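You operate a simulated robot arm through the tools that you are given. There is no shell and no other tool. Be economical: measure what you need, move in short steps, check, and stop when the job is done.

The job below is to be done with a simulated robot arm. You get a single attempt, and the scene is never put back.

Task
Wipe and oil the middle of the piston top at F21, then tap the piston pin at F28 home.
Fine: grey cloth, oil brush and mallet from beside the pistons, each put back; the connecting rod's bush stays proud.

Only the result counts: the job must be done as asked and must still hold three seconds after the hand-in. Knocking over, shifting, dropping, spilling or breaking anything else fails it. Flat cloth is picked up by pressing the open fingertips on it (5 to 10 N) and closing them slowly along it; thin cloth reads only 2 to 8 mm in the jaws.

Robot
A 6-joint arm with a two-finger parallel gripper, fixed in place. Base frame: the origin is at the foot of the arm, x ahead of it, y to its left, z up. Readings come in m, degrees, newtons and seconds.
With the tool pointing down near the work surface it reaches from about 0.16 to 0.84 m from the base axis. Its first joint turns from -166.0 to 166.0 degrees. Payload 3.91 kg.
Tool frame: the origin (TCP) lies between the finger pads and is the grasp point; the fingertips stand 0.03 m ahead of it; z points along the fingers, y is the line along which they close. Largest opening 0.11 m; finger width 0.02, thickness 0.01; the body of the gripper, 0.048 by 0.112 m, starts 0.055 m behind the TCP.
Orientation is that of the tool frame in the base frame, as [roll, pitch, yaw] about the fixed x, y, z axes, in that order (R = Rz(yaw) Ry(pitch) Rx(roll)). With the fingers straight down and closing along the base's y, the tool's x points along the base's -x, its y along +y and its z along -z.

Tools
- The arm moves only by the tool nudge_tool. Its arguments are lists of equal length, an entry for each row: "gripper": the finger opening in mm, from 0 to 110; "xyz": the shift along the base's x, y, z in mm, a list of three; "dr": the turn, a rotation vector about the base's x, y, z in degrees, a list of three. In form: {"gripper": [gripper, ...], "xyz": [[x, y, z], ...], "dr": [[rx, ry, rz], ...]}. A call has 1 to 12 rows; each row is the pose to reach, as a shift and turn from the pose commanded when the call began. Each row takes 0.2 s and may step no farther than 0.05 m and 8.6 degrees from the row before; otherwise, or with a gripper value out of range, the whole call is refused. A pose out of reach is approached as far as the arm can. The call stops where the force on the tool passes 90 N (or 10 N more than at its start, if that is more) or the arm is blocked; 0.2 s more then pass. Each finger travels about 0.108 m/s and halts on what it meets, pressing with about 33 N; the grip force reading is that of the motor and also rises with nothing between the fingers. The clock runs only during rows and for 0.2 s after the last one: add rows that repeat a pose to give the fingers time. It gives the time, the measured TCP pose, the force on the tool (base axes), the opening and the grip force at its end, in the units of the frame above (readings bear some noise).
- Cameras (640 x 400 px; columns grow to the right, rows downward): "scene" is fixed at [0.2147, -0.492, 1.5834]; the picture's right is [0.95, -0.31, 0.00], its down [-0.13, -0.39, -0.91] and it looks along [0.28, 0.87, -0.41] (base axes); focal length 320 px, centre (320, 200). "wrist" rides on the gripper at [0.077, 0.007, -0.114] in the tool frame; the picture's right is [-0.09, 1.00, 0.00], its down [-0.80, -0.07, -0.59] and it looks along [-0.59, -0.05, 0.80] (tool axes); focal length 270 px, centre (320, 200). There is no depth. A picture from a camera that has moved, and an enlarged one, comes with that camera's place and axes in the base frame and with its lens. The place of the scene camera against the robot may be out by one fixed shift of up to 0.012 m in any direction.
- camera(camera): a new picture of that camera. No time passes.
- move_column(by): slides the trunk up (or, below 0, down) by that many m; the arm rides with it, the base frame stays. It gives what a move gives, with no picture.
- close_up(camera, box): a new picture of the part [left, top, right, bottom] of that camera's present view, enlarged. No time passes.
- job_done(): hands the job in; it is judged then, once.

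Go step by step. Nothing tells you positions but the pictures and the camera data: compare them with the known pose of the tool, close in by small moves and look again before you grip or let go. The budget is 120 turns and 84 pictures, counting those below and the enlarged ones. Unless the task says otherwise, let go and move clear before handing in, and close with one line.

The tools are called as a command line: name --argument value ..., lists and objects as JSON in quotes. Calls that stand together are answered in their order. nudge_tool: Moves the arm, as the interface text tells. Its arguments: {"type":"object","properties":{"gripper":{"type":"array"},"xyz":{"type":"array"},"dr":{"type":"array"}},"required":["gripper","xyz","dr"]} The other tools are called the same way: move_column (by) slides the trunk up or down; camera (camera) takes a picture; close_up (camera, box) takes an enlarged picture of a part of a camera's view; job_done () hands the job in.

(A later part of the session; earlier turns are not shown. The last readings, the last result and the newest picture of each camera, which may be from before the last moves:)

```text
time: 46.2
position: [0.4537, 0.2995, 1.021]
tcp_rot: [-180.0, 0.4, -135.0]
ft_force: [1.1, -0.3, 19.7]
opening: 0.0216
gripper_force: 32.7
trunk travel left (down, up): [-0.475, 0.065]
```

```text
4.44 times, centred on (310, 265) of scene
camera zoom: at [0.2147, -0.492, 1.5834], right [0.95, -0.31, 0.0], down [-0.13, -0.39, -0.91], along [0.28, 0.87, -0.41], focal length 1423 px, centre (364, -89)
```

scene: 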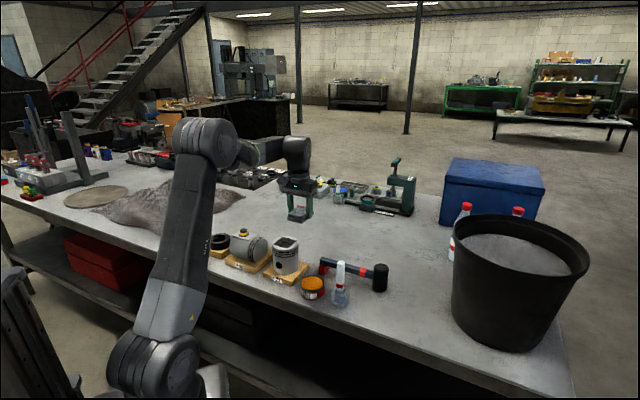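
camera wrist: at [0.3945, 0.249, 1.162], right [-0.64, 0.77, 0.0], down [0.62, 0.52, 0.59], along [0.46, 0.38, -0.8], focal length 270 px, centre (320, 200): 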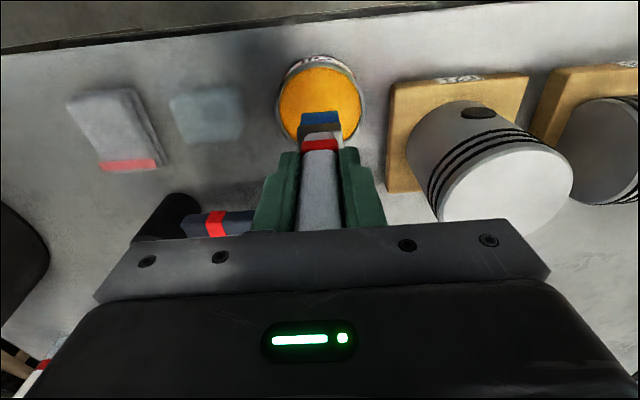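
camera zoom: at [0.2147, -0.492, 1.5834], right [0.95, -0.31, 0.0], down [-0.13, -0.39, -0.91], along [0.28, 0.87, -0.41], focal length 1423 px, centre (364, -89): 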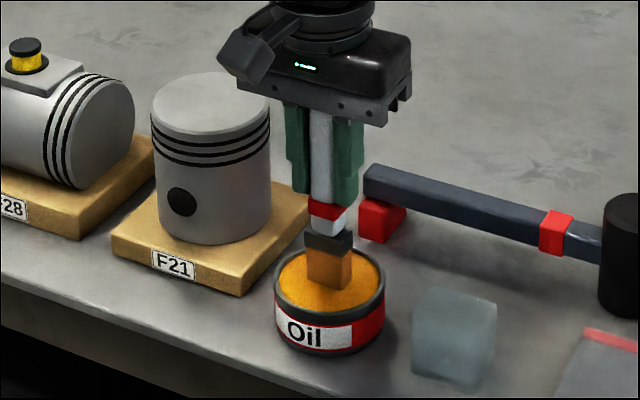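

The bristles turned amber: the brush is loaded. I lift and carry it above the middle of F21.

nudge_tool --gripper '[10, 10, 10, 10, 10, 10, 10, 10, 10]' --xyz '[[0, 0, 20], [0, 0, 60], [0, 0, 100], [0, 0, 139], [-18, 43, 139], [-36, 86, 139], [-54, 128, 139], [-54, 128, 115], [-54, 128, 115]]' --dr '[[0, 0, 0], [0, 0, 0], [0, 0, 0], [0, 0, 0], [0, 0, 0], [0, 0, 0], [0, 0, 0], [0, 0, 0], [0, 0, 0]]'

close_up --camera "scene" --box '[240, 180, 340, 290]'

camera --camera "wrist"

```text
time: 48.2
position: [0.3999, 0.4256, 1.1308]
tcp_rot: [180.0, 0.0, -135.0]
ft_force: [-0.4, -0.2, -0.8]
opening: 0.0216
gripper_force: 33.8
trunk travel left (down, up): [-0.475, 0.065]
```

```text
3.64 times, centred on (290, 235) of scene
camera zoom: at [0.2147, -0.492, 1.5834], right [0.95, -0.31, 0.0], down [-0.13, -0.39, -0.91], along [0.28, 0.87, -0.41], focal length 1164 px, centre (429, 73)
```

zoom: 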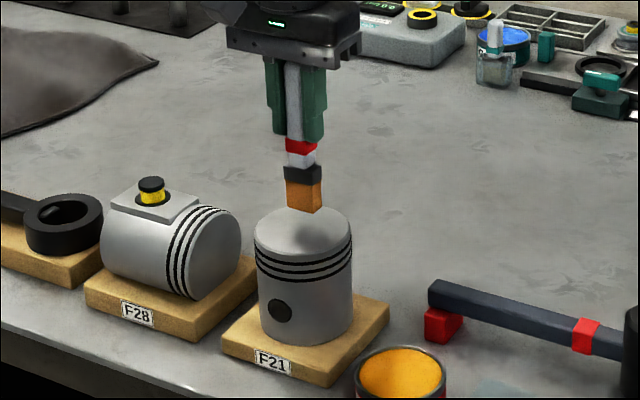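

```text
46 pictures are left
camera wrist: at [0.3413, 0.3764, 1.2472], right [-0.64, 0.77, 0.0], down [0.62, 0.52, 0.59], along [0.46, 0.38, -0.8], focal length 270 px, centre (320, 200)
```

wrist: 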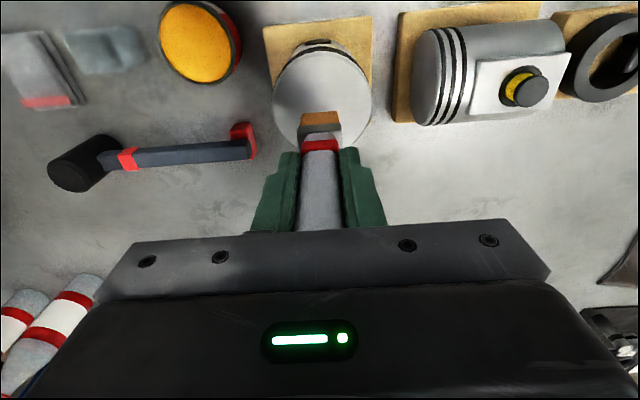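

The brush is over the centre. I lower onto the piston top.

nudge_tool --gripper '[10, 10, 10, 10]' --xyz '[[0, 0, -12], [0, 0, -20], [0, 0, -24], [0, 0, -24]]' --dr '[[0, 0, 0], [0, 0, 0], [0, 0, 0], [0, 0, 0]]'

```text
time: 49.2
position: [0.4007, 0.426, 1.1097]
tcp_rot: [-179.9, 0.3, -135.1]
ft_force: [1.6, 0.6, 19.1]
opening: 0.022
gripper_force: 33.3
trunk travel left (down, up): [-0.475, 0.065]
```

Contact at ~19 N; I ease slightly and brush back and forth over the middle.

nudge_tool --gripper '[10, 10, 10, 10, 10, 10, 10, 10, 10, 10, 10, 10]' --xyz '[[0, 0, 1], [4, 4, 1], [8, 8, 0.7], [4, 4, 0.7], [0, 0, 0.7], [-4, -4, 0.7], [-8, -8, 0.7], [-4, -4, 0.7], [0, 0, 0.7], [-4, 4, 0.7], [-8, 8, 0.7], [-4, 4, 0.7]]' --dr '[[0, 0, 0], [0, 0, 0], [0, 0, 0], [0, 0, 0], [0, 0, 0], [0, 0, 0], [0, 0, 0], [0, 0, 0], [0, 0, 0], [0, 0, 0], [0, 0, 0], [0, 0, 0]]'

nudge_tool --gripper '[10, 10, 10, 10, 10, 10, 10, 10]' --xyz '[[4, -4, -0.4], [8, -8, -0.4], [12, -12, -0.4], [8, -8, -0.4], [4, -4, -0.4], [8, 0, -0.4], [12, 4, -0.4], [4, -4, -0.4]]' --dr '[[0, 0, 0], [0, 0, 0], [0, 0, 0], [0, 0, 0], [0, 0, 0], [0, 0, 0], [0, 0, 0], [0, 0, 0]]'

close_up --camera "scene" --box '[240, 180, 340, 290]'

```text
time: 51.8
position: [0.393, 0.4315, 1.1101]
tcp_rot: [179.9, 0.2, -134.9]
ft_force: [-3.3, 5.9, 17.0]
opening: 0.0219
gripper_force: 32.8
trunk travel left (down, up): [-0.475, 0.065]
```

```text
time: 53.6
position: [0.398, 0.4245, 1.1091]
tcp_rot: [-180.0, 0.2, -134.9]
ft_force: [3.3, 4.3, 23.6]
opening: 0.0218
gripper_force: 33.1
trunk travel left (down, up): [-0.475, 0.065]
```

```text
3.64 times, centred on (290, 235) of scene
camera zoom: at [0.2147, -0.492, 1.5834], right [0.95, -0.31, 0.0], down [-0.13, -0.39, -0.91], along [0.28, 0.87, -0.41], focal length 1164 px, centre (429, 73)
```

zoom: 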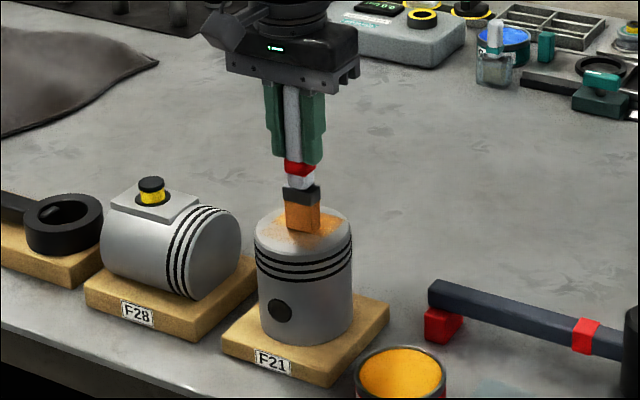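

Oil shows on the piston. I lift to inspect coverage.

nudge_tool --gripper '[10, 10, 10, 10]' --xyz '[[0, 0, 15], [0, 0, 45], [30, 30, 50], [50, 50, 50]]' --dr '[[0, 0, 0], [0, 0, 0], [0, 0, 0], [0, 0, 0]]'

camera --camera "wrist"

```text
time: 54.6
position: [0.4493, 0.4806, 1.1581]
tcp_rot: [180.0, -0.1, -135.0]
ft_force: [-0.2, -1.1, -0.5]
opening: 0.0215
gripper_force: 33.3
trunk travel left (down, up): [-0.475, 0.065]
```

```text
44 pictures are left
camera wrist: at [0.3913, 0.432, 1.2731], right [-0.64, 0.77, 0.0], down [0.62, 0.52, 0.59], along [0.45, 0.38, -0.81], focal length 270 px, centre (320, 200)
```

wrist: 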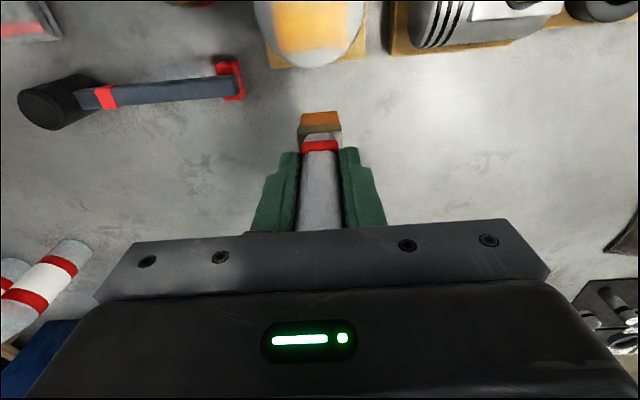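

close_up --camera "scene" --box '[265, 225, 310, 265]'

```text
10.00 times, centred on (288, 245) of scene
camera zoom: at [0.2147, -0.492, 1.5834], right [0.95, -0.31, 0.0], down [-0.13, -0.39, -0.91], along [0.28, 0.87, -0.41], focal length 3202 px, centre (645, -250)
```

zoom: 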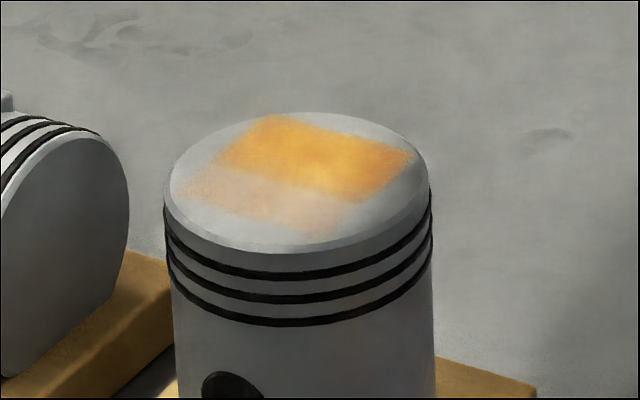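

The far half of the middle is well oiled but the near half is thin, so I go back and brush the near side more.

nudge_tool --gripper '[10, 10, 10, 10, 10, 10, 10, 10]' --xyz '[[-28, -30, 0], [-57, -60, 0], [-57, -60, -30], [-57, -60, -44], [-57, -60, -50], [-62, -65, -50], [-66, -70, -50], [-66, -70, -50]]' --dr '[[0, 0, 0], [0, 0, 0], [0, 0, 0], [0, 0, 0], [0, 0, 0], [0, 0, 0], [0, 0, 0], [0, 0, 0]]'

nudge_tool --gripper '[10, 10, 10, 10, 10, 10, 10, 10, 10, 10, 10, 10]' --xyz '[[-4, 4, 0], [-8, 8, 0], [-4, 4, 0], [0, 0, 0], [4, -4, 0], [8, -8, 0], [12, -4, 0], [8, 0, 0], [4, 4, 0], [0, 8, 0], [4, 4, 0], [0, 0, 0]]' --dr '[[0, 0, 0], [0, 0, 0], [0, 0, 0], [0, 0, 0], [0, 0, 0], [0, 0, 0], [0, 0, 0], [0, 0, 0], [0, 0, 0], [0, 0, 0], [0, 0, 0], [0, 0, 0]]'

nudge_tool --gripper '[10, 10, 10, 10]' --xyz '[[0, 0, 15], [0, 0, 45], [30, 30, 50], [50, 50, 50]]' --dr '[[0, 0, 0], [0, 0, 0], [0, 0, 0], [0, 0, 0]]'

close_up --camera "scene" --box '[265, 225, 310, 265]'

```text
time: 56.4
position: [0.3834, 0.4064, 1.1088]
tcp_rot: [-180.0, -0.1, -135.0]
ft_force: [0.4, -0.5, -1.7]
opening: 0.0217
gripper_force: 33.1
trunk travel left (down, up): [-0.475, 0.065]
```

```text
time: 59.0
position: [0.382, 0.4053, 1.1083]
tcp_rot: [-179.9, 0.1, -135.1]
ft_force: [1.9, 2.4, 10.9]
opening: 0.0217
gripper_force: 33.1
trunk travel left (down, up): [-0.475, 0.065]
```

```text
time: 60.0
position: [0.4328, 0.4557, 1.1574]
tcp_rot: [-179.9, 0.0, -135.0]
ft_force: [0.6, -0.1, -1.8]
opening: 0.0216
gripper_force: 33.5
trunk travel left (down, up): [-0.475, 0.065]
```

```text
10.00 times, centred on (288, 245) of scene
camera zoom: at [0.2147, -0.492, 1.5834], right [0.95, -0.31, 0.0], down [-0.13, -0.39, -0.91], along [0.28, 0.87, -0.41], focal length 3202 px, centre (645, -250)
```

zoom: 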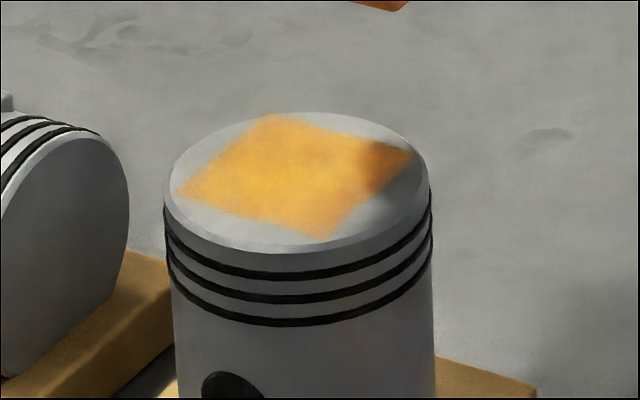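

The whole middle is now oiled. I carry the brush back over its jar.

nudge_tool --gripper '[10, 10, 10, 10, 10, 10, 10, 10]' --xyz '[[15, -40, 0], [30, -80, 0], [45, -120, 0], [60, -160, 0], [75, -200, 0], [89.4, -233, 0], [89.4, -233, -37], [89.4, -233, -37]]' --dr '[[0, 0, 0], [0, 0, 0], [0, 0, 0], [0, 0, 0], [0, 0, 0], [0, 0, 0], [0, 0, 0], [0, 0, 0]]'

camera --camera "wrist"

close_up --camera "scene" --box '[280, 200, 400, 310]'

```text
time: 61.8
position: [0.5225, 0.224, 1.1223]
tcp_rot: [180.0, 0.0, -135.0]
ft_force: [-0.1, 1.1, -0.9]
opening: 0.0217
gripper_force: 32.8
trunk travel left (down, up): [-0.475, 0.065]
```

```text
41 pictures are left
camera wrist: at [0.4645, 0.175, 1.2382], right [-0.64, 0.77, 0.0], down [0.62, 0.52, 0.59], along [0.46, 0.38, -0.8], focal length 270 px, centre (320, 200)
```

wrist: 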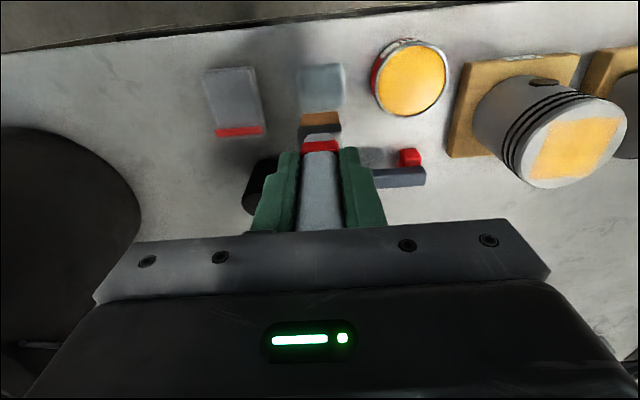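

```text
3.64 times, centred on (340, 255) of scene
camera zoom: at [0.2147, -0.492, 1.5834], right [0.95, -0.31, 0.0], down [-0.13, -0.39, -0.91], along [0.28, 0.87, -0.41], focal length 1164 px, centre (247, 0)
```

zoom: 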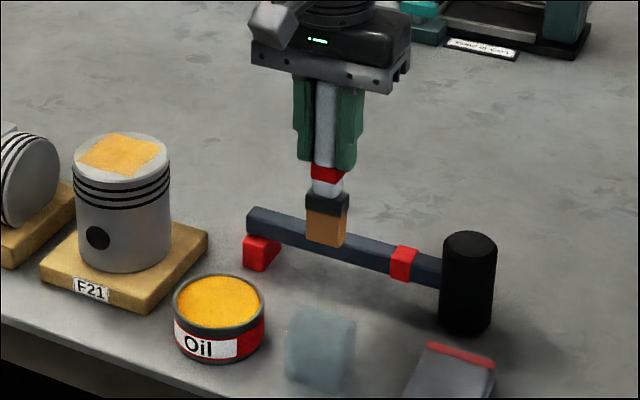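

The view matches the extraction pose exactly. I lower the brush straight into the jar.

nudge_tool --gripper '[10, 10, 10, 10, 10, 10, 10]' --xyz '[[0, -1, -35], [0, -1, -65], [0, -1, -85], [0, -1, -100], [0, -1, -115], [0, -1, -125], [0, -1, -125]]' --dr '[[0, 0, 0], [0, 0, 0], [0, 0, 0], [0, 0, 0], [0, 0, 0], [0, 0, 0], [0, 0, 0]]'

close_up --camera "scene" --box '[300, 240, 380, 310]'

```text
time: 63.4
position: [0.5212, 0.2224, 0.996]
tcp_rot: [-179.9, 0.0, -135.0]
ft_force: [-0.7, -0.2, -1.4]
opening: 0.0213
gripper_force: 33.5
trunk travel left (down, up): [-0.475, 0.065]
```

```text
5.71 times, centred on (340, 275) of scene
camera zoom: at [0.2147, -0.492, 1.5834], right [0.95, -0.31, 0.0], down [-0.13, -0.39, -0.91], along [0.28, 0.87, -0.41], focal length 1830 px, centre (206, -229)
```

zoom: 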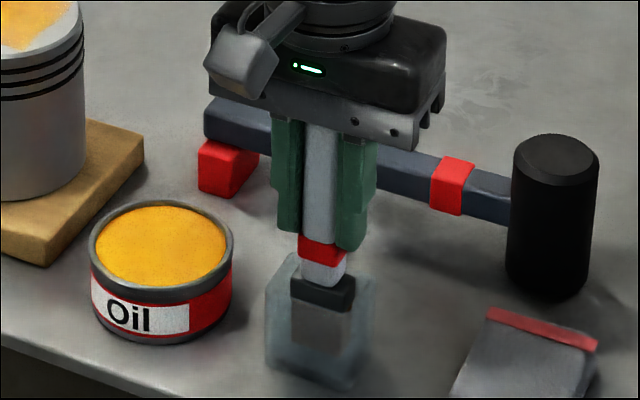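

It is inside the jar, a few mm above the bottom. I lower the rest in small steps.

nudge_tool --gripper '[10, 10, 10]' --xyz '[[0, 0, -3], [0, 0, -5.5], [0, 0, -5.5]]' --dr '[[0, 0, 0], [0, 0, 0], [0, 0, 0]]'

```text
time: 64.2
position: [0.5217, 0.2217, 0.9908]
tcp_rot: [-180.0, 0.0, -135.1]
ft_force: [0.1, 0.2, -1.6]
opening: 0.0214
gripper_force: 33.2
trunk travel left (down, up): [-0.475, 0.065]
```

nudge_tool --gripper '[10, 10, 10]' --xyz '[[0, 0, -1.5], [0, 0, -2.2], [0, 0, -2.2]]' --dr '[[0, 0, 0], [0, 0, 0], [0, 0, 0]]'

```text
time: 65.0
position: [0.5216, 0.2231, 0.9883]
tcp_rot: [-179.9, 0.1, -135.0]
ft_force: [-0.1, -0.3, -1.2]
opening: 0.0214
gripper_force: 32.5
trunk travel left (down, up): [-0.475, 0.065]
```

nudge_tool --gripper '[10, 10, 10]' --xyz '[[0, 0, -1.2], [0, 0, -2.4], [0, 0, -2.4]]' --dr '[[0, 0, 0], [0, 0, 0], [0, 0, 0]]'

```text
time: 65.8
position: [0.5214, 0.223, 0.9868]
tcp_rot: [-179.9, 0.3, -135.0]
ft_force: [-1.7, 0.0, 16.6]
opening: 0.0215
gripper_force: 33.1
trunk travel left (down, up): [-0.475, 0.065]
```

It touches the bottom now. I ease off, open slowly and lift away.

nudge_tool --gripper '[10, 10, 25, 32, 42, 55, 60, 60, 60, 60, 60]' --xyz '[[0, 0, 1.4], [0, 0, 1.4], [0, 0, 1.4], [0, 0, 1.4], [0, 0, 1.4], [0, 0, 1.4], [0, 0, 1.4], [0, 0, 30], [0, 0, 70], [0, 0, 110], [0, 0, 140]]' --dr '[[0, 0, 0], [0, 0, 0], [0, 0, 0], [0, 0, 0], [0, 0, 0], [0, 0, 0], [0, 0, 0], [0, 0, 0], [0, 0, 0], [0, 0, 0], [0, 0, 0]]'

close_up --camera "scene" --box '[260, 230, 420, 330]'

camera --camera "wrist"

```text
time: 68.2
position: [0.5227, 0.223, 1.1269]
tcp_rot: [180.0, 0.0, -135.1]
ft_force: [-0.6, 0.1, 0.7]
opening: 0.0599
gripper_force: 0.1
trunk travel left (down, up): [-0.475, 0.065]
```

```text
4.00 times, centred on (340, 280) of scene
camera zoom: at [0.2147, -0.492, 1.5834], right [0.95, -0.31, 0.0], down [-0.13, -0.39, -0.91], along [0.28, 0.87, -0.41], focal length 1281 px, centre (240, -120)
```

zoom: 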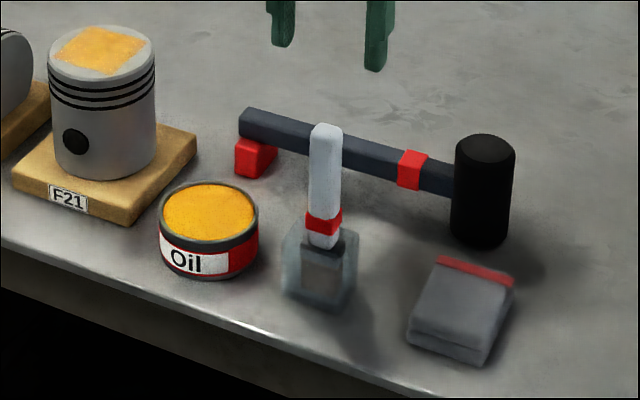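

```text
37 pictures are left
camera wrist: at [0.4645, 0.1733, 1.2423], right [-0.64, 0.77, 0.0], down [0.62, 0.52, 0.59], along [0.46, 0.38, -0.8], focal length 270 px, centre (320, 200)
```

wrist: 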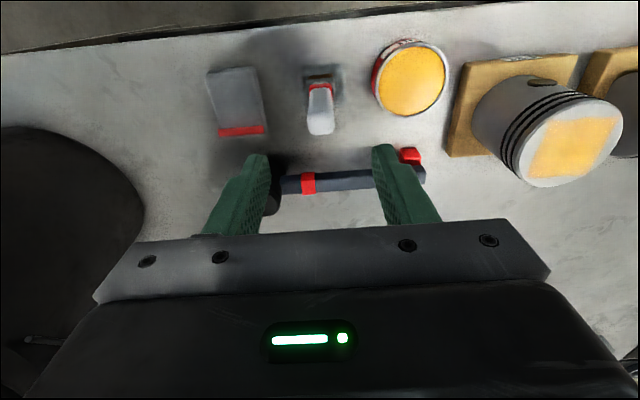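

The brush is back in its jar. Now the mallet: its handle runs along the 135° direction at z≈0.92, red ring near (0.628, 0.288). I turn the tool −90° so it closes across the handle, and hover above the ring.

nudge_tool --gripper '[60, 60, 60, 60, 60, 60, 60, 60, 60, 60, 60, 60]' --xyz '[[10, 6, 0], [20, 12, 0], [30, 18, 0], [40, 24, 0], [50, 30, 0], [60, 36, 0], [70, 42, 0], [80, 48, 0], [90, 54, 0], [100, 60, 0], [105, 65, -10], [105, 65, -20]]' --dr '[[0, 0, -8], [0, 0, -16], [0, 0, -24], [0, 0, -32], [0, 0, -40], [0, 0, -48], [0, 0, -56], [0, 0, -64], [0, 0, -72], [0, 0, -80], [0, 0, -88], [0, 0, -90]]'

camera --camera "wrist"

camera --camera "scene"

```text
time: 70.8
position: [0.6269, 0.2887, 1.1055]
tcp_rot: [-179.9, 0.1, 134.9]
ft_force: [0.6, 0.9, -0.1]
opening: 0.0599
gripper_force: 0.1
trunk travel left (down, up): [-0.475, 0.065]
```

```text
36 pictures are left
camera wrist: at [0.578, 0.3483, 1.221], right [0.77, 0.64, 0.0], down [0.52, -0.62, 0.59], along [0.38, -0.46, -0.8], focal length 270 px, centre (320, 200)
```

wrist: 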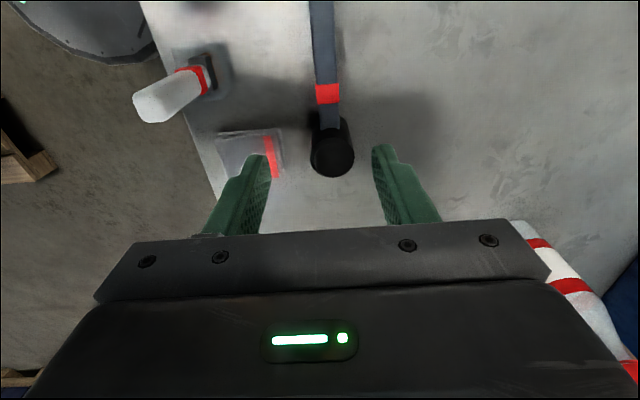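

```text
35 pictures are left
```

scene: 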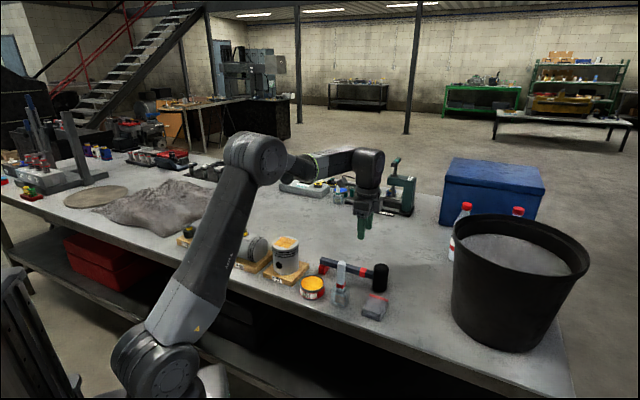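

The ring is at (0.633, 0.294), head at (0.672, 0.257), handle exactly along 135°. I align and descend to just above.

nudge_tool --gripper '[60, 60, 60, 60, 60]' --xyz '[[6, 5, -35], [6, 5, -70], [6, 5, -105], [6, 5, -130], [6, 5, -130]]' --dr '[[0, 0, 0], [0, 0, 0], [0, 0, 0], [0, 0, 0], [0, 0, 0]]'

camera --camera "wrist"

close_up --camera "scene" --box '[310, 220, 430, 310]'

```text
time: 72.0
position: [0.6341, 0.2938, 0.9772]
tcp_rot: [-180.0, 0.0, 135.0]
ft_force: [1.1, -0.2, 0.1]
opening: 0.0599
gripper_force: 0.1
trunk travel left (down, up): [-0.475, 0.065]
```

```text
34 pictures are left
camera wrist: at [0.5849, 0.3544, 1.0929], right [0.77, 0.64, 0.0], down [0.52, -0.62, 0.59], along [0.38, -0.46, -0.8], focal length 270 px, centre (320, 200)
```

wrist: 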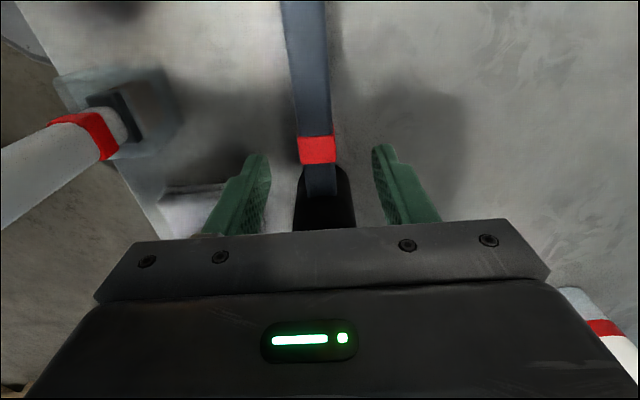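

```text
4.44 times, centred on (370, 265) of scene
camera zoom: at [0.2147, -0.492, 1.5834], right [0.95, -0.31, 0.0], down [-0.13, -0.39, -0.91], along [0.28, 0.87, -0.41], focal length 1423 px, centre (98, -89)
```

zoom: 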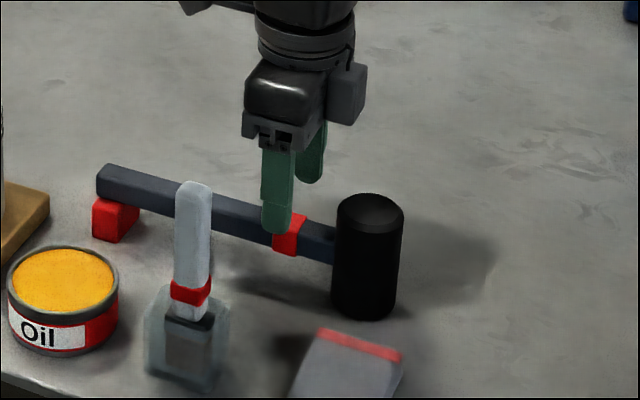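

Aligned over the ring. I descend and grip.

nudge_tool --gripper '[60, 60, 60, 60, 45, 34, 28, 22, 16, 16, 16]' --xyz '[[-0.5, -0.5, -20], [-0.5, -0.5, -40], [-0.5, -0.5, -55], [-0.5, -0.5, -55], [-0.5, -0.5, -55], [-0.5, -0.5, -55], [-0.5, -0.5, -55], [-0.5, -0.5, -55], [-0.5, -0.5, -55], [-0.5, -0.5, -55], [-0.5, -0.5, -55]]' --dr '[[0, 0, 0], [0, 0, 0], [0, 0, 0], [0, 0, 0], [0, 0, 0], [0, 0, 0], [0, 0, 0], [0, 0, 0], [0, 0, 0], [0, 0, 0], [0, 0, 0]]'

close_up --camera "scene" --box '[310, 220, 430, 310]'

```text
time: 74.4
position: [0.6329, 0.2927, 0.9215]
tcp_rot: [-180.0, 0.0, 135.0]
ft_force: [0.7, 1.9, -0.2]
opening: 0.0218
gripper_force: 33.2
trunk travel left (down, up): [-0.475, 0.065]
```

```text
4.44 times, centred on (370, 265) of scene
camera zoom: at [0.2147, -0.492, 1.5834], right [0.95, -0.31, 0.0], down [-0.13, -0.39, -0.91], along [0.28, 0.87, -0.41], focal length 1423 px, centre (98, -89)
```

zoom: 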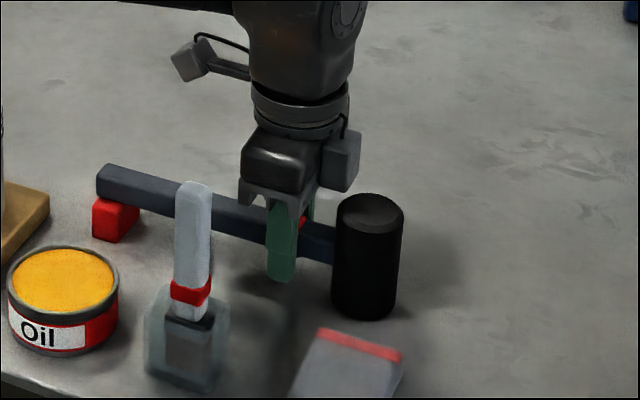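

Gripped at 21.8 mm. I lift slowly and check for tilt and whether the red foot comes along.

nudge_tool --gripper '[10, 10, 10, 10, 10]' --xyz '[[0, 0, 5], [0, 0, 15], [0, 0, 30], [0, 0, 50], [0, 0, 50]]' --dr '[[0, 0, 0], [0, 0, 0], [0, 0, 0], [0, 0, 0], [0, 0, 0]]'

close_up --camera "scene" --box '[310, 220, 430, 310]'

```text
time: 75.6
position: [0.6333, 0.2932, 0.9704]
tcp_rot: [179.9, 0.0, 135.0]
ft_force: [-0.5, 1.3, -4.5]
opening: 0.0217
gripper_force: 33.6
trunk travel left (down, up): [-0.475, 0.065]
```

```text
4.44 times, centred on (370, 265) of scene
camera zoom: at [0.2147, -0.492, 1.5834], right [0.95, -0.31, 0.0], down [-0.13, -0.39, -0.91], along [0.28, 0.87, -0.41], focal length 1423 px, centre (98, -89)
```

zoom: 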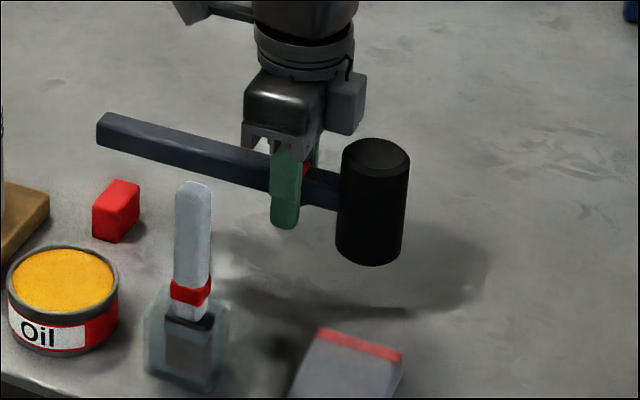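

The mallet lifts level; the red block is its separate rest and stays. I raise it high and carry it toward F28, stopping short to re-measure the pin.

nudge_tool --gripper '[10, 10, 10, 10, 10, 10]' --xyz '[[0, 0, 35], [0, 0, 75], [0, 0, 115], [0, 0, 155], [0, 0, 190], [0, 0, 190]]' --dr '[[0, 0, 0], [0, 0, 0], [0, 0, 0], [0, 0, 0], [0, 0, 0], [0, 0, 0]]'

nudge_tool --gripper '[10, 10, 10, 10, 10, 10, 10, 10, 10, 10, 10, 10]' --xyz '[[-31, 17, 0], [-62, 34, 0], [-94, 51, 0], [-126, 68, 0], [-158, 85, 0], [-190, 102, 0], [-222, 119, 0], [-254, 136, 0], [-286, 153, 0], [-318, 170, 0], [-345, 185, 0], [-359, 190, 0]]' --dr '[[0, 0, 0], [0, 0, 0], [0, 0, 0], [0, 0, 0], [0, 0, 0], [0, 0, 0], [0, 0, 0], [0, 0, 0], [0, 0, 0], [0, 0, 0], [0, 0, 0], [0, 0, 0]]'

camera --camera "wrist"

camera --camera "scene"

```text
time: 77.0
position: [0.6345, 0.293, 1.1613]
tcp_rot: [-179.9, 0.1, 135.0]
ft_force: [-0.3, -0.1, -4.1]
opening: 0.0216
gripper_force: 33.0
trunk travel left (down, up): [-0.475, 0.065]
```

```text
time: 79.6
position: [0.2744, 0.4845, 1.1603]
tcp_rot: [180.0, 0.0, 135.0]
ft_force: [-0.1, 0.3, -3.9]
opening: 0.0216
gripper_force: 32.8
trunk travel left (down, up): [-0.475, 0.065]
```

```text
30 pictures are left
camera wrist: at [0.2247, 0.5435, 1.2762], right [0.77, 0.64, 0.0], down [0.52, -0.62, 0.59], along [0.38, -0.46, -0.8], focal length 270 px, centre (320, 200)
```

wrist: 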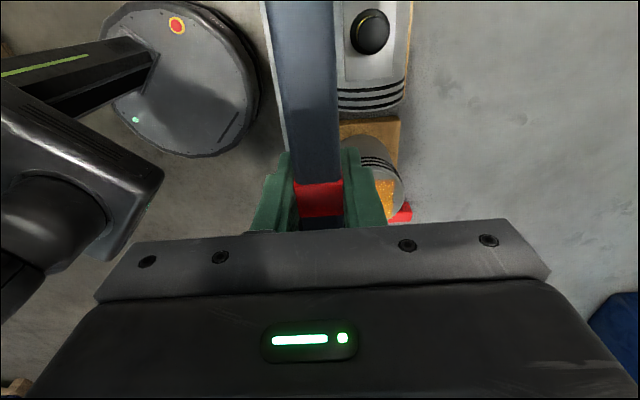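

```text
29 pictures are left
```

scene: 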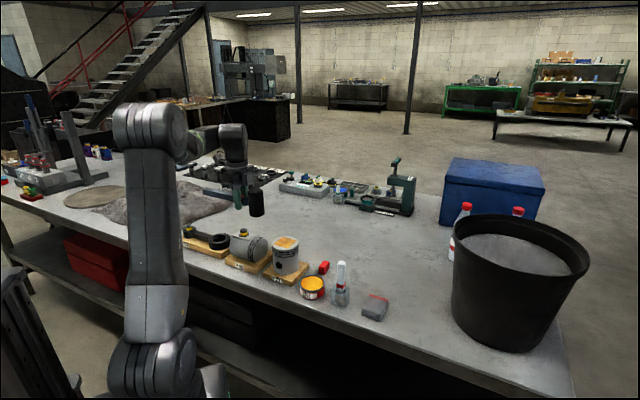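

The pin top is at about (0.270, 0.555), z≈1.01. With the head offset (+39, −36) mm from the TCP, I bring the head above the pin.

nudge_tool --gripper '[10, 10, 10, 10, 10, 10]' --xyz '[[-15, 36, 0], [-30, 72, 0], [-43.4, 106.5, 0], [-43.4, 106.5, -40], [-43.4, 106.5, -80], [-43.4, 106.5, -80]]' --dr '[[0, 0, 0], [0, 0, 0], [0, 0, 0], [0, 0, 0], [0, 0, 0], [0, 0, 0]]'

close_up --camera "scene" --box '[170, 180, 320, 290]'

camera --camera "wrist"

```text
time: 81.0
position: [0.2328, 0.5873, 1.0802]
tcp_rot: [179.9, -0.1, 135.0]
ft_force: [0.2, -0.4, -4.1]
opening: 0.0218
gripper_force: 32.8
trunk travel left (down, up): [-0.475, 0.065]
```

```text
3.64 times, centred on (245, 235) of scene
camera zoom: at [0.2147, -0.492, 1.5834], right [0.95, -0.31, 0.0], down [-0.13, -0.39, -0.91], along [0.28, 0.87, -0.41], focal length 1164 px, centre (593, 73)
```

zoom: 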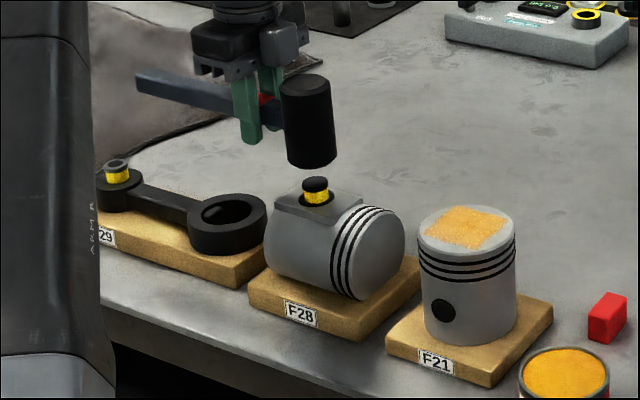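

```text
27 pictures are left
camera wrist: at [0.1824, 0.6473, 1.1959], right [0.77, 0.64, 0.0], down [0.52, -0.62, 0.59], along [0.38, -0.46, -0.8], focal length 270 px, centre (320, 200)
```

wrist: 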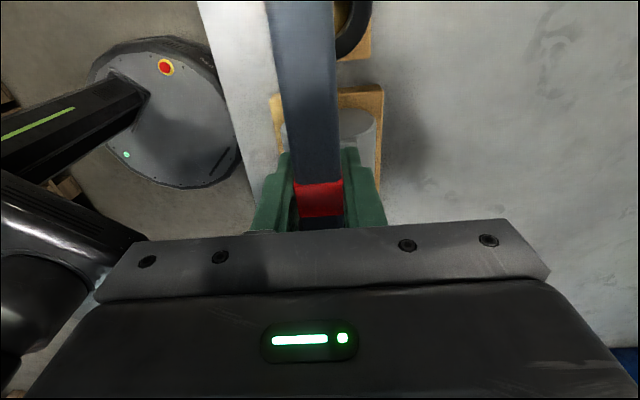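

In the scene view the head sits directly above the pin. I lower gently to find first contact.

nudge_tool --gripper '[10, 10, 10, 10]' --xyz '[[0, 1, -12], [0, 1, -20], [0, 1, -25], [0, 1, -25]]' --dr '[[0, 0, 0], [0, 0, 0], [0, 0, 0], [0, 0, 0]]'

close_up --camera "scene" --box '[205, 200, 285, 260]'

```text
time: 82.0
position: [0.2323, 0.5907, 1.0551]
tcp_rot: [179.9, 0.0, 135.1]
ft_force: [0.3, 0.3, -4.2]
opening: 0.0215
gripper_force: 33.1
trunk travel left (down, up): [-0.475, 0.065]
```

```text
6.67 times, centred on (245, 230) of scene
camera zoom: at [0.2147, -0.492, 1.5834], right [0.95, -0.31, 0.0], down [-0.13, -0.39, -0.91], along [0.28, 0.87, -0.41], focal length 2134 px, centre (820, 0)
```

zoom: 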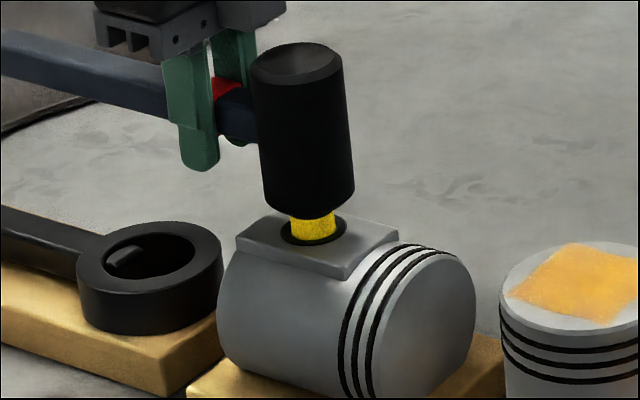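

nudge_tool --gripper '[10, 10, 10, 10]' --xyz '[[0, 0, -2], [0, 0, -4], [0, 0, -6], [0, 0, -6]]' --dr '[[0, 0, 0], [0, 0, 0], [0, 0, 0], [0, 0, 0]]'

```text
time: 83.0
position: [0.2314, 0.5898, 1.0514]
tcp_rot: [179.9, -0.1, 135.0]
ft_force: [0.4, 2.8, 3.1]
opening: 0.0218
gripper_force: 32.8
trunk travel left (down, up): [-0.475, 0.065]
```

Contact at TCP z≈1.051. I raise the mallet 30 mm and give a moderate tap.

nudge_tool --gripper '[10, 10, 10, 10, 10]' --xyz '[[0, 0, 15], [0, 0, 30], [0, 0, 30], [0, 0, -6], [0, 0, 20]]' --dr '[[0, 0, 0], [0, 0, 0], [0, 0, 0], [0, 0, 0], [0, 0, 0]]'

close_up --camera "scene" --box '[205, 200, 285, 260]'

```text
time: 84.2
position: [0.2324, 0.5892, 1.0713]
tcp_rot: [-179.8, 0.0, 135.0]
ft_force: [-0.6, 0.3, -4.5]
opening: 0.0219
gripper_force: 33.3
trunk travel left (down, up): [-0.475, 0.065]
```

```text
6.67 times, centred on (245, 230) of scene
camera zoom: at [0.2147, -0.492, 1.5834], right [0.95, -0.31, 0.0], down [-0.13, -0.39, -0.91], along [0.28, 0.87, -0.41], focal length 2134 px, centre (820, 0)
```

zoom: 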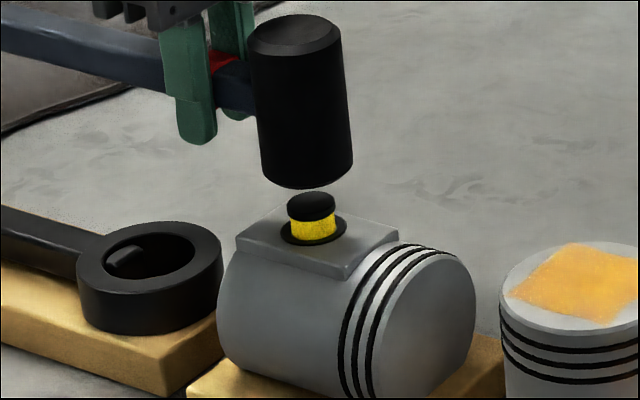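

The mallet grip held, but the pin barely moved. I tap harder.

nudge_tool --gripper '[10, 10, 10, 10, 10]' --xyz '[[0, 0, 17], [0, 0, 17], [0, 0, -32], [0, 0, -32], [0, 0, 10]]' --dr '[[0, 0, 0], [0, 0, 0], [0, 0, 0], [0, 0, 0], [0, 0, 0]]'

close_up --camera "scene" --box '[205, 200, 285, 260]'

```text
time: 85.4
position: [0.2299, 0.588, 1.0787]
tcp_rot: [180.0, 0.1, 134.9]
ft_force: [0.0, 0.5, -3.2]
opening: 0.0217
gripper_force: 33.4
trunk travel left (down, up): [-0.475, 0.065]
```

```text
6.67 times, centred on (245, 230) of scene
camera zoom: at [0.2147, -0.492, 1.5834], right [0.95, -0.31, 0.0], down [-0.13, -0.39, -0.91], along [0.28, 0.87, -0.41], focal length 2134 px, centre (820, 0)
```

zoom: 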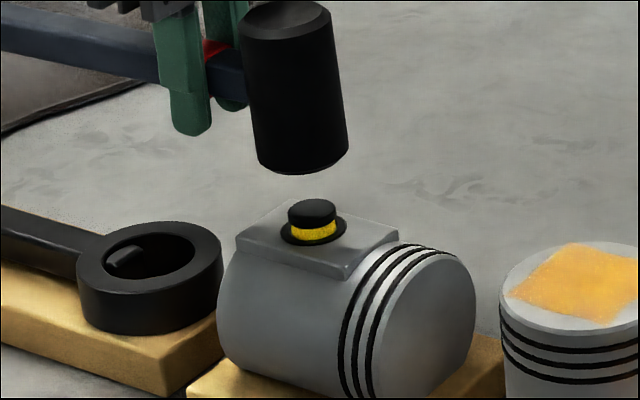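

The pin sank several mm and the mallet is still square. Another tap, a little lower.

nudge_tool --gripper '[10, 10, 10, 10, 10]' --xyz '[[0, 1, 3], [0, 1, 3], [0, 1, -46], [0, 1, -46], [0, 1, 0]]' --dr '[[0, 0, 0], [0, 0, 0], [0, 0, 0], [0, 0, 0], [0, 0, 0]]'

close_up --camera "scene" --box '[205, 200, 285, 260]'

```text
time: 86.6
position: [0.2306, 0.5901, 1.0822]
tcp_rot: [-180.0, 0.0, 134.9]
ft_force: [0.1, -0.4, -4.0]
opening: 0.0218
gripper_force: 33.2
trunk travel left (down, up): [-0.475, 0.065]
```

```text
6.67 times, centred on (245, 230) of scene
camera zoom: at [0.2147, -0.492, 1.5834], right [0.95, -0.31, 0.0], down [-0.13, -0.39, -0.91], along [0.28, 0.87, -0.41], focal length 2134 px, centre (820, 0)
```

zoom: 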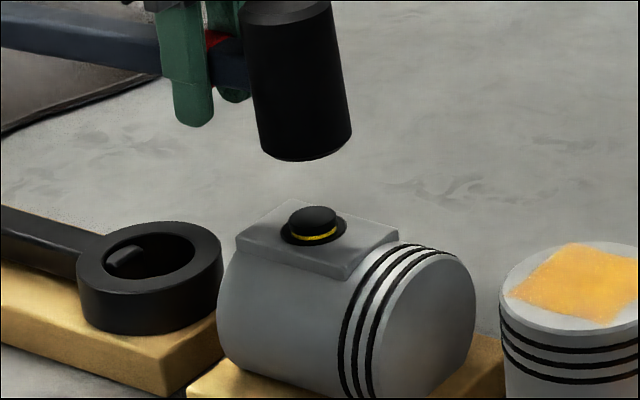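

Only a thin yellow line remains. One more tap.

nudge_tool --gripper '[10, 10, 10, 10, 10]' --xyz '[[0, 0, -1], [0, 0, -1], [0, 0, -50], [0, 0, -50], [0, 0, -5]]' --dr '[[0, 0, 0], [0, 0, 0], [0, 0, 0], [0, 0, 0], [0, 0, 0]]'

close_up --camera "scene" --box '[205, 200, 285, 260]'

```text
time: 87.8
position: [0.231, 0.5904, 1.0771]
tcp_rot: [-179.9, -0.1, 135.0]
ft_force: [0.3, 0.0, -3.6]
opening: 0.0219
gripper_force: 33.2
trunk travel left (down, up): [-0.475, 0.065]
```

```text
6.67 times, centred on (245, 230) of scene
camera zoom: at [0.2147, -0.492, 1.5834], right [0.95, -0.31, 0.0], down [-0.13, -0.39, -0.91], along [0.28, 0.87, -0.41], focal length 2134 px, centre (820, 0)
```

zoom: 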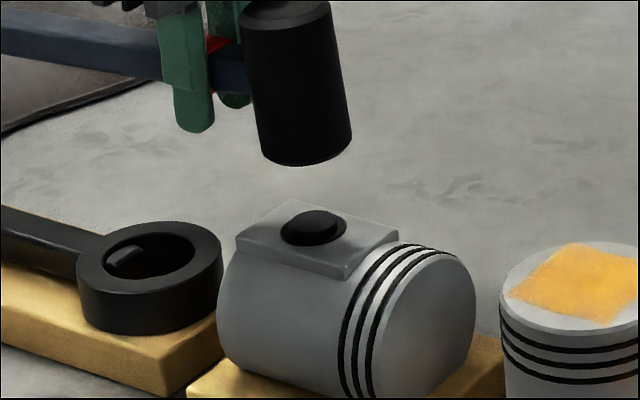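

Yellow is fully hidden. I tap once more to see whether it is seated against its stop.

nudge_tool --gripper '[10, 10, 10, 10, 10]' --xyz '[[0, 0, 1], [0, 0, 1], [0, 0, -48], [0, 0, -48], [0, 0, 0]]' --dr '[[0, 0, 0], [0, 0, 0], [0, 0, 0], [0, 0, 0], [0, 0, 0]]'

close_up --camera "scene" --box '[205, 200, 285, 260]'

```text
time: 89.0
position: [0.2308, 0.589, 1.0742]
tcp_rot: [179.9, 0.0, 135.0]
ft_force: [-0.2, -0.1, -3.4]
opening: 0.0219
gripper_force: 33.1
trunk travel left (down, up): [-0.475, 0.065]
```

```text
6.67 times, centred on (245, 230) of scene
camera zoom: at [0.2147, -0.492, 1.5834], right [0.95, -0.31, 0.0], down [-0.13, -0.39, -0.91], along [0.28, 0.87, -0.41], focal length 2134 px, centre (820, 0)
```

zoom: 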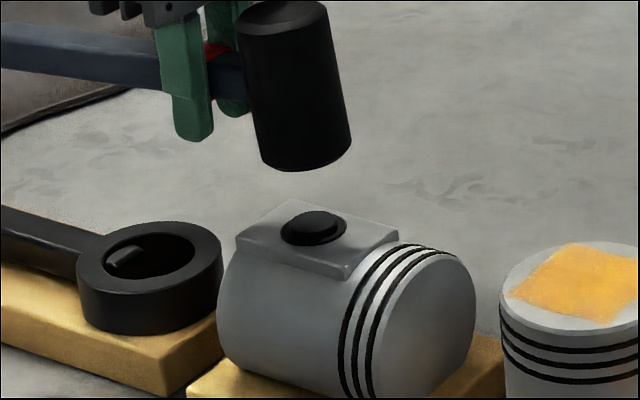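

The pin is unchanged, so it is home. The mallet may have tilted slightly in the grip; I raise it and check.

nudge_tool --gripper '[10, 10, 10, 10]' --xyz '[[0, 0, 30], [0, 0, 60], [0, 0, 88], [0, 0, 88]]' --dr '[[0, 0, 0], [0, 0, 0], [0, 0, 0], [0, 0, 0]]'

nudge_tool --gripper '[10, 10, 10, 10, 10, 10, 10, 10, 10, 10, 10, 10]' --xyz '[[34, -25, 0], [68, -50, 0], [102, -75, 0], [136, -100, 0], [170, -125, 0], [204, -150, 0], [238, -175, 0], [272, -200, 0], [306, -225, 0], [340, -250, 0], [374, -275, 0], [402.5, -296, 0]]' --dr '[[0, 0, 0], [0, 0, 0], [0, 0, 0], [0, 0, 0], [0, 0, 0], [0, 0, 0], [0, 0, 0], [0, 0, 0], [0, 0, 0], [0, 0, 0], [0, 0, 0], [0, 0, 0]]'

nudge_tool --gripper '[10, 10, 10, 10, 10]' --xyz '[[0, 0, -40], [0, 0, -80], [0, 0, -120], [0, 0, -140], [0, 0, -140]]' --dr '[[0, 0, 0], [0, 0, 0], [0, 0, 0], [0, 0, 0], [0, 0, 0]]'

close_up --camera "scene" --box '[310, 210, 430, 300]'

camera --camera "wrist"

```text
time: 90.0
position: [0.2334, 0.5906, 1.161]
tcp_rot: [-180.0, -0.1, 135.0]
ft_force: [-0.1, -0.9, -4.1]
opening: 0.0219
gripper_force: 32.9
trunk travel left (down, up): [-0.475, 0.065]
```

```text
time: 92.6
position: [0.6365, 0.2938, 1.1605]
tcp_rot: [-179.9, 0.0, 134.9]
ft_force: [-0.5, -0.2, -4.4]
opening: 0.0216
gripper_force: 33.0
trunk travel left (down, up): [-0.475, 0.065]
```

```text
time: 93.8
position: [0.6361, 0.2946, 1.0235]
tcp_rot: [-179.9, 0.0, 135.0]
ft_force: [0.5, 0.6, -4.4]
opening: 0.0216
gripper_force: 33.3
trunk travel left (down, up): [-0.475, 0.065]
```

```text
4.44 times, centred on (370, 255) of scene
camera zoom: at [0.2147, -0.492, 1.5834], right [0.95, -0.31, 0.0], down [-0.13, -0.39, -0.91], along [0.28, 0.87, -0.41], focal length 1423 px, centre (98, -44)
```

zoom: 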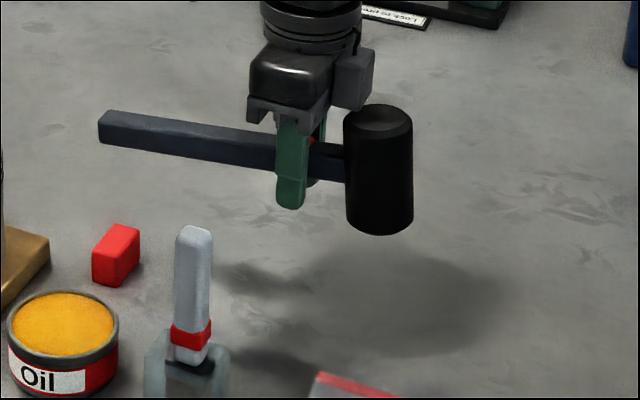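

```text
19 pictures are left
camera wrist: at [0.587, 0.3556, 1.1398], right [0.77, 0.64, 0.0], down [0.52, -0.62, 0.59], along [0.38, -0.46, -0.8], focal length 270 px, centre (320, 200)
```

wrist: 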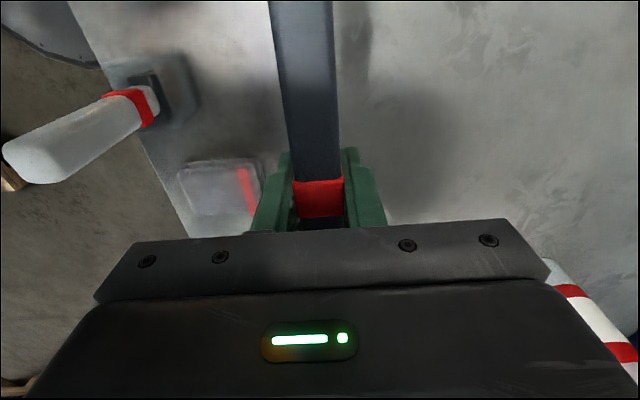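

The mallet's handle end has dropped about 7° in the grip. I rotate the tool by +7° about the axis across the handle to level it again.

nudge_tool --gripper '[10, 10, 10, 10]' --xyz '[[0, 0, 0], [0, 0, 0], [0, 0, 0], [0, 0, 0]]' --dr '[[2, 2, 0], [4, 4, 0], [5, 5, 0], [5, 5, 0]]'

close_up --camera "scene" --box '[310, 210, 430, 300]'

```text
time: 94.8
position: [0.6348, 0.2954, 1.0238]
tcp_rot: [179.9, -7.1, 135.0]
ft_force: [0.8, -0.3, -4.4]
opening: 0.022
gripper_force: 33.3
trunk travel left (down, up): [-0.475, 0.065]
```

```text
4.44 times, centred on (370, 255) of scene
camera zoom: at [0.2147, -0.492, 1.5834], right [0.95, -0.31, 0.0], down [-0.13, -0.39, -0.91], along [0.28, 0.87, -0.41], focal length 1423 px, centre (98, -44)
```

zoom: 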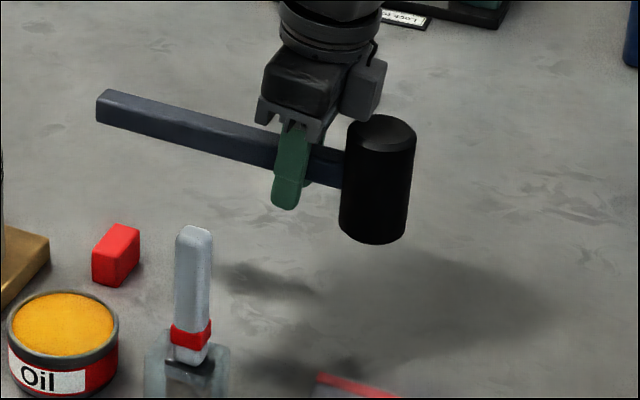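

It's level again. I lower toward the original spot, stopping just above.

nudge_tool --gripper '[10, 10, 10, 10, 10]' --xyz '[[-2, -2.5, -35], [-2, -2.5, -70], [-2, -2.5, -88], [-2, -2.5, -93], [-2, -2.5, -93]]' --dr '[[0, 0, 0], [0, 0, 0], [0, 0, 0], [0, 0, 0], [0, 0, 0]]'

close_up --camera "scene" --box '[310, 220, 430, 310]'

```text
time: 96.0
position: [0.632, 0.2923, 0.9299]
tcp_rot: [179.9, -7.2, 135.0]
ft_force: [-0.1, -1.3, -4.8]
opening: 0.022
gripper_force: 33.0
trunk travel left (down, up): [-0.475, 0.065]
```

```text
4.44 times, centred on (370, 265) of scene
camera zoom: at [0.2147, -0.492, 1.5834], right [0.95, -0.31, 0.0], down [-0.13, -0.39, -0.91], along [0.28, 0.87, -0.41], focal length 1423 px, centre (98, -89)
```

zoom: 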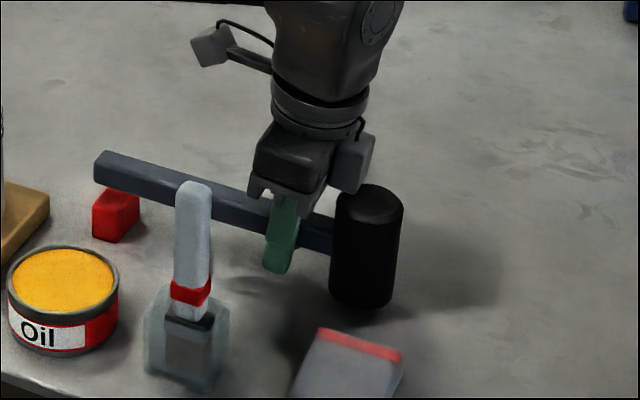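

nudge_tool --gripper '[10, 10, 10, 10]' --xyz '[[1, 0, -3], [1, 0, -6], [1, 0, -7.5], [1, 0, -7.5]]' --dr '[[0, 0, 0], [0, 0, 0], [0, 0, 0], [0, 0, 0]]'

```text
time: 97.0
position: [0.6326, 0.2927, 0.9226]
tcp_rot: [-180.0, -7.1, 135.0]
ft_force: [0.7, 0.2, -4.4]
opening: 0.0218
gripper_force: 32.8
trunk travel left (down, up): [-0.475, 0.065]
```

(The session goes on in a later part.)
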